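You operate a simulated robot arm through the tools that you are given. There is no shell and no other tool. Be economical: measure what you need, move in short steps, check, and stop when the job is done.

Carry out the task below with a simulated robot arm. There is one attempt and no reset: what you move stays moved.

TASK
Put the blue plastic stud and the green plastic stud on the steel tray.

It is judged by the outcome, as a careful person would: the job done as asked, and still so three seconds after it is handed in. It fails if anything else is knocked over, pushed out of place, dropped, spilled or broken.

THE ROBOT
A 7-joint arm with a two-finger parallel gripper, fixed in place. Base frame: the origin is at the foot of the arm, x ahead of it, y to its left, z up; the work surface is at about z = 0.84. Lengths are in m, angles in degrees, forces in N, time in s.
With the tool pointing down near the work surface it reaches from about 0.24 to 0.68 m from the base axis. Its first joint turns from -66.0 to 66.0 degrees. Payload 2.4 kg.
Tool frame: the origin (TCP) lies between the finger pads and is the grasp point; the fingertips stand 0.03 m ahead of it; z points along the fingers, y is the line along which they close. The gripper opens to 0.094 m. The fingers are 0.028 m wide and 0.01 m thick; the gripper's body (0.05 by 0.096 m) begins 0.055 m behind the TCP.
Orientation is that of the tool frame in the base frame, as a unit quaternion [x, y, z, w]. With the fingers straight down and closing along the base's y, the tool's x points along the base's -x, its y along +y and its z along -z.

THE INTERFACE
- The arm moves only by the tool apply_moves. Its argument "rows" is a list that holds one entry, the list of rows, each a list of 7 numbers: the finger opening in m, from 0 to 0.094, then the shift along the tool's x, y, z in m, then the turn, a rotation vector about the tool's x, y, z in degrees. In form: [[[grip, tx, ty, tz, ax, ay, az], ...]]. A call has 1 to 8 rows; each row shifts and turns the commanded pose from where the row before left it, along the tool's axes as they then stand. A row lasts 0.2 s, in which the tool goes at most 0.05 m and 8.6 degrees; a call with a longer step from one row to the next is refused whole, and so is a gripper value outside its range. A pose out of reach is approached as far as the arm can. The call stops where the force on the tool passes 40 N (or 10 N more than at its start, if that is more) or the arm is blocked; 0.2 s more then pass. The fingers move at their own pace (about 0.153 m/s each) and stop on an object; they squeeze with about 29 N. The grip force told is the motor's: it shows also when the fingers shut on nothing. Time passes only in rows, and 0.2 s behind the last, so rows that do not move let the fingers close. It gives the time, the measured TCP pose, the force on the tool (base axes), the opening and the grip force at its end, in the units of the frame above (readings bear some noise).
- Cameras (640 x 400 px; columns grow to the right, rows downward): "scene" is fixed at [0.0474, 0.4832, 1.4455]; the picture's right is [-0.64, -0.77, 0.00], its down [-0.43, 0.36, -0.83] and it looks along [0.64, -0.53, -0.56] (base axes); focal length 333 px, centre (320, 200). "wrist" rides on the gripper at [-0.037, 0, -0.058] in the tool frame; the picture's right is [0.00, -1.00, 0.00], its down [0.97, 0.00, -0.24] and it looks along [0.24, 0.00, 0.97] (tool axes); focal length 218 px, centre (320, 200).
- grab_frame(camera): a new picture of that camera. No time passes.
- probe_pixels(camera, pixels): there is no depth. For up to 12 entries [column, row, z] of the newest picture of that camera ("zoom" is the newest enlarged one), the place [x, y] in the base frame at which the ray of that pixel passes the height z, good to about 0.003 m. No time passes.
- inspect(camera, box): a new picture of the part [left, top, right, bottom] of that camera's present view, enlarged. No time passes.
- job_done(): hands the job in; it is judged then, once.

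Work in short steps. Measure before you move; look again where a grasp or a placing could have gone wrong, and mend it. You have 60 turns and 20 pictures in all, the two below and enlarged ones among them. Open the gripper and draw the arm clear of the work before you hand the job in, unless the task says otherwise; then end with one line.

The tools are called after "Call:" as name(argument=value, ...) on one line, values as JSON. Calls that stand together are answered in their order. apply_moves: Moves the arm, as the interface text tells. Its arguments: {"type":"object","properties":{"rows":{"type":"array","items":{"type":"array","items":{"type":"array","items":{"type":"number"}}}}},"required":["rows"]} The other tools are called the same way: grab_frame (camera) takes a picture; probe_pixels (camera, pixels) gives the place at which the rays of pixels pass given heights; inspect (camera, box) takes an enlarged picture of a part of a camera's view; job_done () hands the job in.

At the start:

```text
clock: 0.0
ee_pos: [0.4649, -0.0515, 1.072]
tcp_rot: [0.0, 1.0, -0.001, 0.0]
wrist_force: [0.1, 0.4, 0.2]
grip_width: 0.094
finger_force: 0.1
```

scene: 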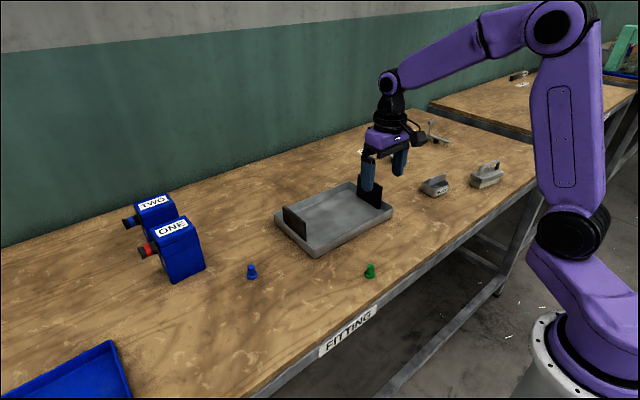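
wrist: 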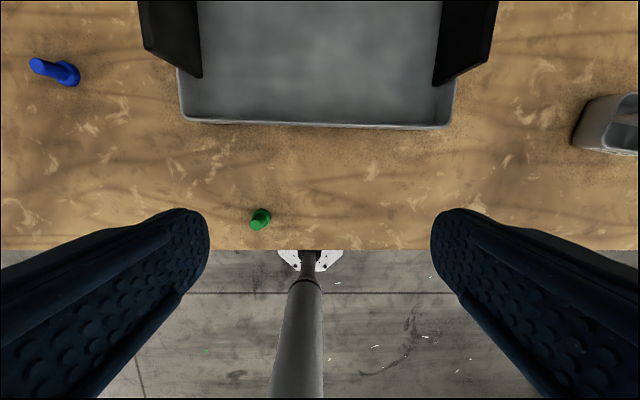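

I see the blue stud near scene (252,272) and the green one near (370,271), with the tray in the middle. I'll enlarge both for detail.

Call:
inspect(camera="scene", box=[220, 170, 412, 290])

Call:
probe_pixels(camera="wrist", pixels=[[260, 219, 0.84], [256, 226, 0.84], [264, 213, 0.86], [70, 74, 0.84], [37, 66, 0.87], [182, 120, 0.86], [452, 127, 0.86]])

Call:
probe_pixels(camera="scene", pixels=[[252, 278, 0.84], [251, 266, 0.865], [370, 277, 0.84], [371, 265, 0.86], [314, 256, 0.84], [392, 212, 0.86], [275, 216, 0.86], [350, 182, 0.86], [295, 222, 0.88], [370, 195, 0.88]])

```text
3.33 times, centred on (316, 230) of scene
```

zoom: 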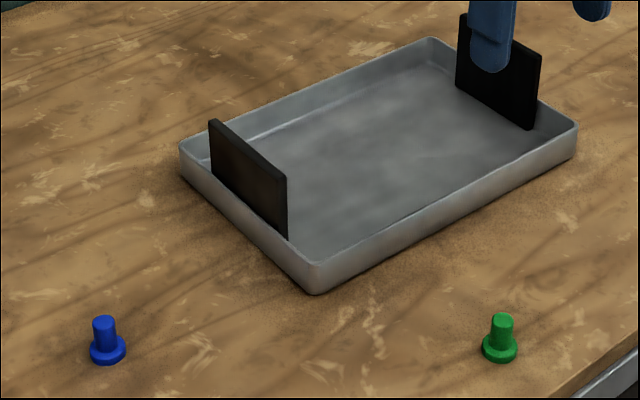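

```text
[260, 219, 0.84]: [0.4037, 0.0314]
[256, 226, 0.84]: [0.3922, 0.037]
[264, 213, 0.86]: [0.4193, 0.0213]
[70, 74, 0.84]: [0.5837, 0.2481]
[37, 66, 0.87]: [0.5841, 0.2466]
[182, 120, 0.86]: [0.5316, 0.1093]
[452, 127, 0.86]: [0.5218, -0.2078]
```

```text
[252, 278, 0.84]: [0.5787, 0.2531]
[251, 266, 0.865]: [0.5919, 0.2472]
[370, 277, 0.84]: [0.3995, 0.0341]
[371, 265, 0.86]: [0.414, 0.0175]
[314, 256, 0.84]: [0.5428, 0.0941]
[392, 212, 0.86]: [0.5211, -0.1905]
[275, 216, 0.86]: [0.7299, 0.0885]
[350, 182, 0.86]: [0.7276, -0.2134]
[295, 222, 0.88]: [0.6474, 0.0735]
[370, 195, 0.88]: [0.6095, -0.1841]
```

Both studs stand upright, flange down. I'll refine their axes and heights.

Call:
probe_pixels(camera="zoom", pixels=[[108, 350, 0.844], [104, 320, 0.868], [104, 320, 0.875], [500, 349, 0.844], [503, 318, 0.868], [503, 318, 0.875], [90, 350, 0.844], [126, 350, 0.844], [93, 322, 0.87], [116, 322, 0.87]])

Call:
inspect(camera="wrist", box=[230, 190, 294, 230])

```text
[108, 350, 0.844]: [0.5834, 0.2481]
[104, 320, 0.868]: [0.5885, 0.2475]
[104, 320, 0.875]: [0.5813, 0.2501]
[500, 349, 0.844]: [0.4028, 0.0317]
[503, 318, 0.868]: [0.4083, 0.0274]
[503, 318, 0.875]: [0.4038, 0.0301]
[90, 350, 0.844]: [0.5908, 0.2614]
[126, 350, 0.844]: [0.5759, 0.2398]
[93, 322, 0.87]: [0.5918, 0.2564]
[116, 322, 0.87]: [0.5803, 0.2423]
```

```text
10.00 times, centred on (262, 210) of wrist
```

zoom: 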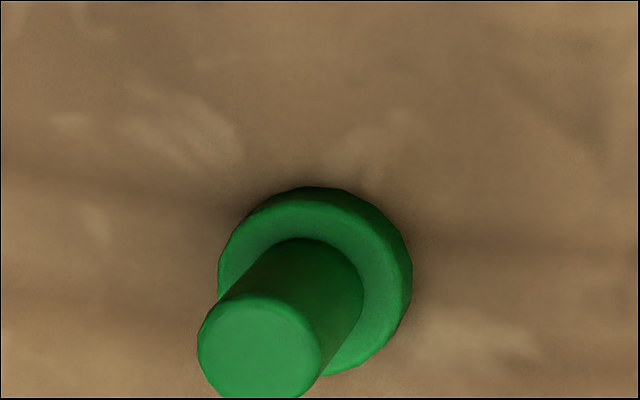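

The studs are about 35 mm tall with a stem about 17 mm across. Green is at (0.403, 0.031) and blue at (0.583, 0.249). I'll go above green first.

Call:
apply_moves(rows=[[[0.07, 0.0206, 0.0275, 0, 0, 0, 0], [0.07, 0.0206, 0.0275, 0, 0, 0, 0], [0.07, 0.0206, 0.0275, 0, 0, 0, 0], [0.07, 0, 0, 0.045, 0, 0, 0], [0.07, 0, 0, 0.045, 0, 0, 0], [0.07, 0, 0, 0.03, 0, 0, 0], [0.07, 0, 0, 0, 0, 0, 0]]])

Call:
grab_frame(camera="wrist")

```text
clock: 1.6
ee_pos: [0.4038, 0.0309, 0.9527]
tcp_rot: [0.0, 1.0, 0.0, 0.0]
wrist_force: [-0.3, 0.3, 0.0]
grip_width: 0.07
finger_force: 0.0
```

```text
15 pictures are left
```

wrist: 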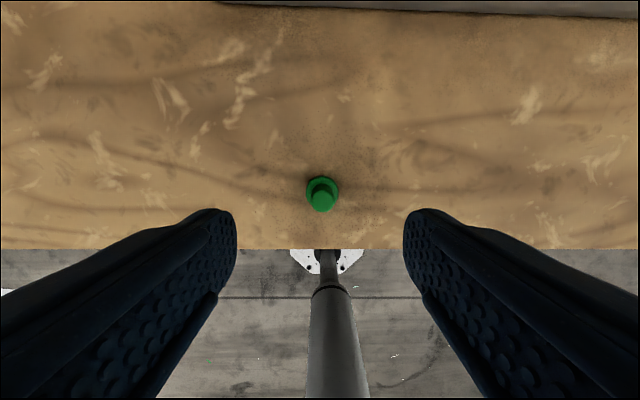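

Green is centred between the fingers at (322,195). I'll descend to z≈0.884 and close.

Call:
probe_pixels(camera="wrist", pixels=[[322, 202, 0.875], [322, 192, 0.845]])

Call:
apply_moves(rows=[[[0.07, 0, 0, 0.03, 0, 0, 0], [0.07, 0, 0, 0.025, 0, 0, 0], [0.07, 0, 0, 0.014, 0, 0, 0], [0.07, 0, 0, 0, 0, 0, 0], [0.0, 0, 0, 0, 0, 0, 0], [0.0, 0, 0, 0, 0, 0, 0], [0.0, 0, 0, 0, 0, 0, 0]]])

```text
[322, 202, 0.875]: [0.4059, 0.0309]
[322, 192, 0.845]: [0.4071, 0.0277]
```

```text
clock: 3.2
ee_pos: [0.4042, 0.0313, 0.8835]
tcp_rot: [0.001, 1.0, 0.001, 0.0]
wrist_force: [0.4, -0.2, -0.2]
grip_width: 0.0129
finger_force: 29.1
```

The stem is held at 12.9 mm. I'll lift to about 1.03 and carry it over the tray to (0.60, -0.09).

Call:
apply_moves(rows=[[[0.0, 0, 0, -0.03, 0, 0, 0], [0.0, 0, 0, -0.04, 0, 0, 0], [0.0, 0, 0, -0.04, 0, 0, 0], [0.0, 0, 0, -0.035, 0, 0, 0], [0.0, 0, -0.04, 0, 0, 0, 0], [0.0, 0, -0.04, 0, 0, 0, 0], [0.0, 0, -0.041, 0, 0, 0, 0]]])

Call:
apply_moves(rows=[[[0.0, -0.04, 0, 0, 0, 0, 0], [0.0, -0.04, 0, 0, 0, 0, 0], [0.0, -0.04, 0, 0, 0, 0, 0], [0.0, -0.04, 0, 0, 0, 0, 0], [0.0, -0.036, 0, 0, 0, 0, 0], [0.0, 0, 0, 0, 0, 0, 0]]])

Call:
grab_frame(camera="scene")

Call:
grab_frame(camera="wrist")

```text
clock: 4.8
ee_pos: [0.4022, -0.0904, 1.0296]
tcp_rot: [0.0, 1.0, 0.0, 0.0]
wrist_force: [0.5, -0.8, -0.4]
grip_width: 0.0133
finger_force: 28.6
```

```text
clock: 6.2
ee_pos: [0.5997, -0.0883, 1.0294]
tcp_rot: [0.0, 1.0, 0.0, 0.0]
wrist_force: [0.2, 0.0, -0.3]
grip_width: 0.0135
finger_force: 29.3
```

```text
14 pictures are left
```

scene: 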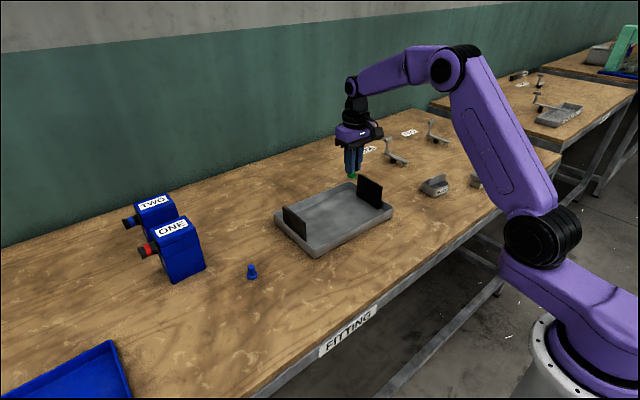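

```text
13 pictures are left
```

wrist: 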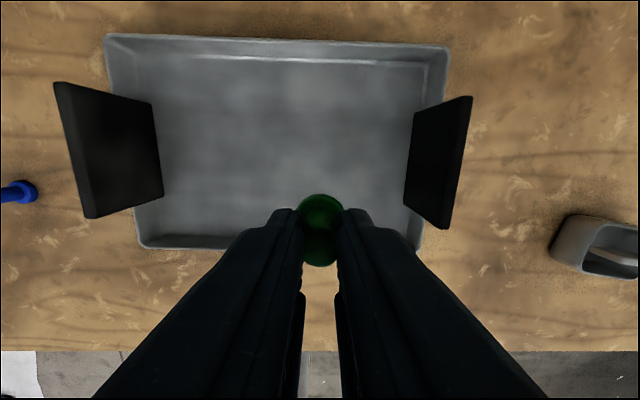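

The black plates stand inside the tray, with their inner edges near columns 160 and 410. I'll measure the clearance.

Call:
probe_pixels(camera="wrist", pixels=[[162, 195, 0.846], [154, 104, 0.846], [407, 205, 0.846], [412, 112, 0.846], [445, 228, 0.9], [85, 217, 0.9], [55, 84, 0.9], [145, 246, 0.86], [418, 250, 0.86]])

Call:
probe_pixels(camera="scene", pixels=[[358, 176, 0.9], [383, 187, 0.9], [283, 206, 0.9], [306, 224, 0.9], [306, 241, 0.846], [380, 208, 0.846]])

```text
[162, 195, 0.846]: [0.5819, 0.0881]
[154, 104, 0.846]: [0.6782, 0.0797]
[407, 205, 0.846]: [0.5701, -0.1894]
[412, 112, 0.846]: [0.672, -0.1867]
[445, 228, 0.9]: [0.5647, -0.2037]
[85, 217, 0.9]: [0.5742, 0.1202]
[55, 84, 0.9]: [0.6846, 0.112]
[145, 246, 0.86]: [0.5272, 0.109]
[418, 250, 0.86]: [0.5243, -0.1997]
```

```text
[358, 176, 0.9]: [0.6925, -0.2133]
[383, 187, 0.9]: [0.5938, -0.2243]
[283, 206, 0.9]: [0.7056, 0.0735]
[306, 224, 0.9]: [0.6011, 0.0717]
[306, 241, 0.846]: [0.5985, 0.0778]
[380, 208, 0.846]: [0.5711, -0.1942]
```

The plates' inner faces are at y≈0.08 and −0.19, so there's plenty of room. I'll lower toward the tray floor.

Call:
apply_moves(rows=[[[0.0, 0, 0, 0.04, 0, 0, 0], [0.0, 0, 0, 0.04, 0, 0, 0], [0.0, 0, 0, 0.03, 0, 0, 0], [0.0, 0, 0, 0.02, 0, 0, 0], [0.0, 0, 0, 0.005, 0, 0, 0], [0.0, 0, 0, 0.0, 0, 0, 0]]])

Call:
inspect(camera="scene", box=[268, 130, 412, 220])

```text
clock: 7.6
ee_pos: [0.5987, -0.0893, 0.8923]
tcp_rot: [0.0, 1.0, 0.001, 0.0]
wrist_force: [-0.7, -0.5, 0.2]
grip_width: 0.0131
finger_force: 28.2
```

```text
4.44 times, centred on (340, 175) of scene
```

zoom: 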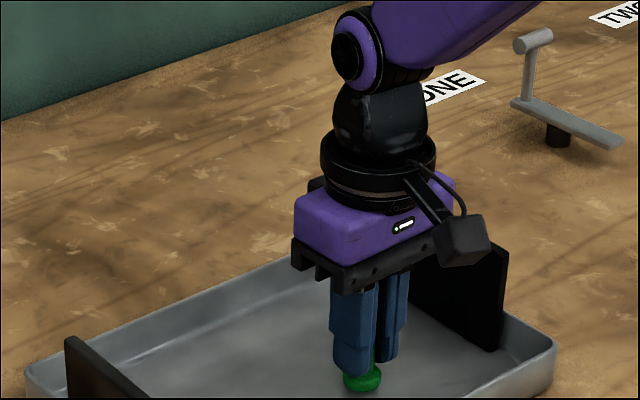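

I'll continue down in 2 mm steps until contact shows.

Call:
apply_moves(rows=[[[0.0, 0, 0, 0.002, 0, 0, 0], [0.0, 0, 0, 0, 0, 0, 0]]])

Call:
apply_moves(rows=[[[0.0, 0, 0, 0.002, 0, 0, 0], [0.0, 0, 0, 0, 0, 0, 0]]])

```text
clock: 8.2
ee_pos: [0.6001, -0.0901, 0.891]
tcp_rot: [0.001, 1.0, -0.001, 0.001]
wrist_force: [-0.5, -0.8, 0.3]
grip_width: 0.0134
finger_force: 28.8
```

```text
clock: 8.8
ee_pos: [0.6002, -0.0896, 0.8896]
tcp_rot: [-0.001, 1.0, -0.001, 0.0]
wrist_force: [-0.3, -0.3, 0.2]
grip_width: 0.0133
finger_force: 29.7
```

Call:
apply_moves(rows=[[[0.0, 0, 0, 0.0015, 0, 0, 0], [0.0, 0, 0, 0, 0, 0, 0]]])

Call:
apply_moves(rows=[[[0.0, 0, 0, 0.0015, 0, 0, 0], [0.0, 0, 0, 0, 0, 0, 0]]])

```text
clock: 9.4
ee_pos: [0.5991, -0.089, 0.8894]
tcp_rot: [0.0, 1.0, 0.0, 0.0]
wrist_force: [0.8, -0.2, 0.2]
grip_width: 0.0132
finger_force: 29.1
```

```text
clock: 10.0
ee_pos: [0.6005, -0.0907, 0.8868]
tcp_rot: [0.0, 1.0, 0.0, 0.001]
wrist_force: [-1.5, 0.1, 8.6]
grip_width: 0.0133
finger_force: 29.5
```

Contact reads 8.6 N up, so the stud is on the floor. I'll release and lift straight up.

Call:
apply_moves(rows=[[[0.05, 0, 0, 0, 0, 0, 0], [0.05, 0, 0, 0, 0, 0, 0], [0.05, 0, 0, -0.02, 0, 0, 0], [0.05, 0, 0, -0.04, 0, 0, 0], [0.05, 0, 0, -0.045, 0, 0, 0], [0.05, 0, 0, -0.045, 0, 0, 0], [0.05, 0, 0, 0, 0, 0, 0]]])

Call:
grab_frame(camera="wrist")

```text
clock: 11.6
ee_pos: [0.5986, -0.091, 1.0358]
tcp_rot: [0.0, 1.0, 0.001, 0.0]
wrist_force: [-0.8, 0.4, -0.2]
grip_width: 0.0499
finger_force: 0.0
```

```text
11 pictures are left
```

wrist: 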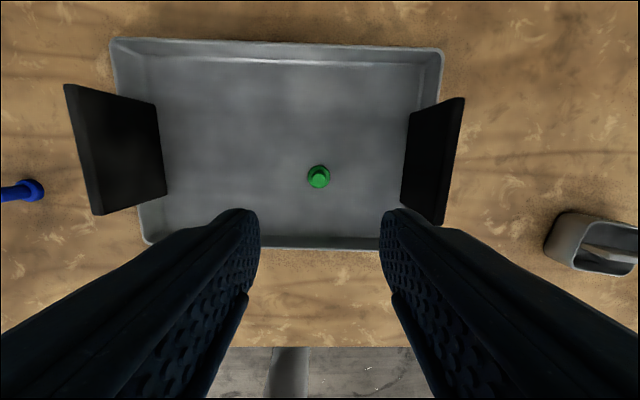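

Green stands upright in the tray at (318,176). I'll move above blue at this height, after checking the nearby boxes.

Call:
probe_pixels(camera="scene", pixels=[[205, 268, 0.84], [172, 283, 0.84], [140, 257, 0.9], [186, 220, 0.94], [190, 230, 0.94]])

Call:
apply_moves(rows=[[[0.07, 0.002, 0.0425, 0, 0, 0, 0], [0.07, 0.002, 0.0425, 0, 0, 0, 0], [0.07, 0.002, 0.0425, 0, 0, 0, 0], [0.07, 0.002, 0.0425, 0, 0, 0, 0], [0.07, 0.002, 0.0425, 0, 0, 0, 0], [0.07, 0.002, 0.0425, 0, 0, 0, 0], [0.07, 0.002, 0.0425, 0, 0, 0, 0], [0.07, 0.002, 0.0415, 0, 0, 0, 0]]])

Call:
grab_frame(camera="wrist")

```text
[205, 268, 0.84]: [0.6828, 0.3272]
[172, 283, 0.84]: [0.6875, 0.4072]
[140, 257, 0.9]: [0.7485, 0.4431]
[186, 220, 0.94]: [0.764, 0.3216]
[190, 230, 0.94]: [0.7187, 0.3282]
```

```text
clock: 13.4
ee_pos: [0.5846, 0.2513, 1.0363]
tcp_rot: [0.001, 1.0, 0.0, 0.0]
wrist_force: [0.6, 0.7, 0.0]
grip_width: 0.0699
finger_force: 0.0
```

```text
10 pictures are left
```

wrist: 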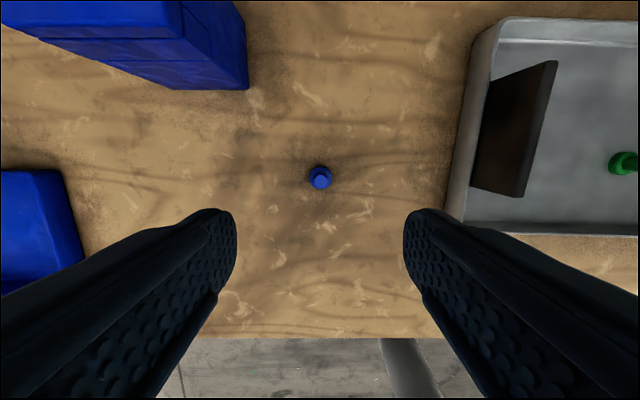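

Blue is centred at (320,177), well clear of its neighbours. I'll descend 0.152 and close.

Call:
probe_pixels(camera="wrist", pixels=[[320, 180, 0.875]])

Call:
apply_moves(rows=[[[0.07, 0.001, -0.001, 0.04, 0, 0, 0], [0.07, 0, 0, 0.04, 0, 0, 0], [0.07, 0, 0, 0.035, 0, 0, 0], [0.07, 0, 0, 0.025, 0, 0, 0], [0.07, 0, 0, 0.012, 0, 0, 0], [0.0, 0, 0, 0, 0, 0, 0], [0.0, 0, 0, 0, 0, 0, 0], [0.0, 0, 0, 0, 0, 0, 0]]])

```text
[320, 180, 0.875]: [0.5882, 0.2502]
```

```text
clock: 15.2
ee_pos: [0.5818, 0.2486, 0.8847]
tcp_rot: [-0.001, 1.0, 0.0, 0.0]
wrist_force: [-0.2, -0.2, -0.4]
grip_width: 0.0132
finger_force: 28.7
```

The blue stem is held. I'll lift and carry it over the plate to (0.60, 0.0).

Call:
apply_moves(rows=[[[0.0, 0, 0, -0.03, 0, 0, 0], [0.0, 0, 0, -0.04, 0, 0, 0], [0.0, 0, 0, -0.04, 0, 0, 0], [0.0, 0, 0, -0.04, 0, 0, 0], [0.0, 0, 0, 0, 0, 0, 0]]])

Call:
apply_moves(rows=[[[0.0, -0.003, -0.0415, 0, 0, 0, 0], [0.0, -0.003, -0.0415, 0, 0, 0, 0], [0.0, -0.003, -0.0415, 0, 0, 0, 0], [0.0, -0.003, -0.0415, 0, 0, 0, 0], [0.0, -0.003, -0.0415, 0, 0, 0, 0], [0.0, -0.003, -0.0415, 0, 0, 0, 0], [0.0, 0, 0, 0, 0, 0, 0]]])

Call:
grab_frame(camera="wrist")

```text
clock: 16.4
ee_pos: [0.5836, 0.2494, 1.0362]
tcp_rot: [-0.001, 1.0, 0.001, -0.001]
wrist_force: [-0.7, -0.1, -0.3]
grip_width: 0.0132
finger_force: 28.3
```

```text
clock: 18.0
ee_pos: [0.5999, -0.0005, 1.0347]
tcp_rot: [0.0, 1.0, 0.0, 0.0]
wrist_force: [0.1, 0.2, 0.0]
grip_width: 0.0133
finger_force: 28.8
```

```text
9 pictures are left
```

wrist: 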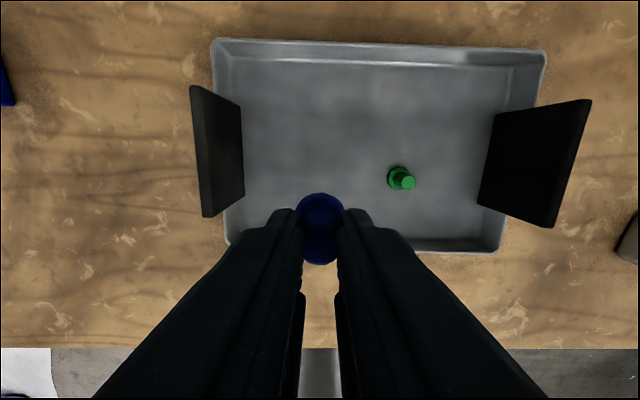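

Blue is over free tray floor, 0.09 m from green. I'll lower to 0.890, then feel for contact.

Call:
apply_moves(rows=[[[0.0, 0, 0, 0.04, 0, 0, 0], [0.0, 0, 0, 0.04, 0, 0, 0], [0.0, 0, 0, 0.035, 0, 0, 0], [0.0, 0, 0, 0.02, 0, 0, 0], [0.0, 0, 0, 0.01, 0, 0, 0], [0.0, 0, 0, 0.0, 0, 0, 0]]])

Call:
apply_moves(rows=[[[0.0, 0, 0, 0.0015, 0, 0, 0], [0.0, 0, 0, 0, 0, 0, 0]]])

```text
clock: 19.4
ee_pos: [0.6001, -0.0005, 0.8892]
tcp_rot: [0.0, 1.0, 0.0, 0.0]
wrist_force: [0.2, -0.3, -0.1]
grip_width: 0.0135
finger_force: 29.0
```

```text
clock: 20.0
ee_pos: [0.6011, -0.0012, 0.8878]
tcp_rot: [-0.001, 1.0, 0.0, 0.0]
wrist_force: [-1.7, -0.4, 0.9]
grip_width: 0.0131
finger_force: 28.8
```

Call:
apply_moves(rows=[[[0.0, 0, 0, 0.001, 0, 0, 0], [0.0, 0, 0, 0, 0, 0, 0]]])

```text
clock: 20.6
ee_pos: [0.6001, 0.0002, 0.888]
tcp_rot: [-0.001, 1.0, 0.0, 0.0]
wrist_force: [-2.6, 1.3, 9.9]
grip_width: 0.0131
finger_force: 28.7
```

Contact again, at 9.9 N. I'll release, lift and draw back.

Call:
apply_moves(rows=[[[0.05, 0, 0, 0, 0, 0, 0], [0.05, 0, 0, 0, 0, 0, 0], [0.05, 0, 0, -0.02, 0, 0, 0], [0.05, 0, 0, -0.04, 0, 0, 0], [0.05, 0, 0, -0.045, 0, 0, 0], [0.05, 0, 0, -0.045, 0, 0, 0], [0.05, 0, 0, -0.03, 0, 0, 0]]])

Call:
apply_moves(rows=[[[0.094, 0.045, 0, 0, 0, 0, 0], [0.094, 0.045, 0, 0, 0, 0, 0], [0.094, 0.045, 0, 0, 0, 0, 0], [0.094, 0, 0, 0, 0, 0, 0]]])

Call:
grab_frame(camera="scene")

Call:
grab_frame(camera="wrist")

```text
clock: 22.2
ee_pos: [0.6006, -0.0001, 1.0675]
tcp_rot: [0.0, 1.0, 0.0, 0.001]
wrist_force: [-0.5, -0.2, -0.1]
grip_width: 0.0501
finger_force: 0.0
```

```text
clock: 23.2
ee_pos: [0.4634, 0.0006, 1.0671]
tcp_rot: [0.001, 1.0, 0.0, 0.0]
wrist_force: [0.0, 0.3, 0.4]
grip_width: 0.0942
finger_force: 0.0
```

```text
8 pictures are left
```

scene: 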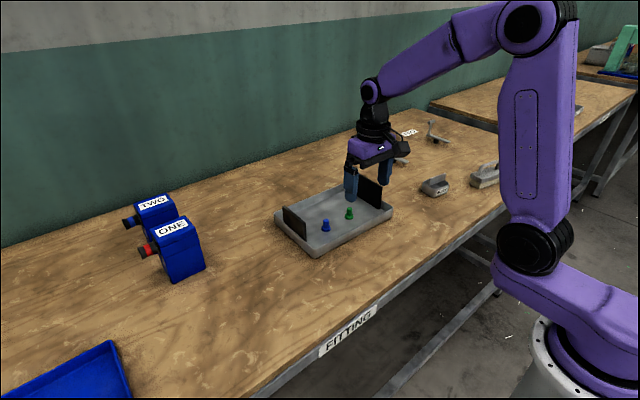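

```text
7 pictures are left
```

wrist: 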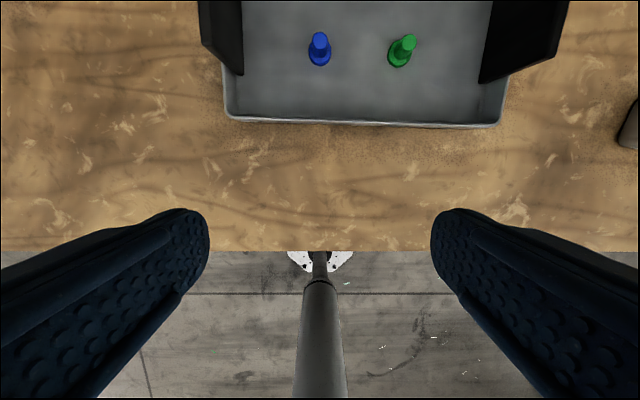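

Both studs stand upright in the tray, nothing else has moved, and the arm is clear.

Call:
job_done()

```text
The job is handed in.
```

The blue and green studs are both standing upright on the steel tray, and the job is handed in.
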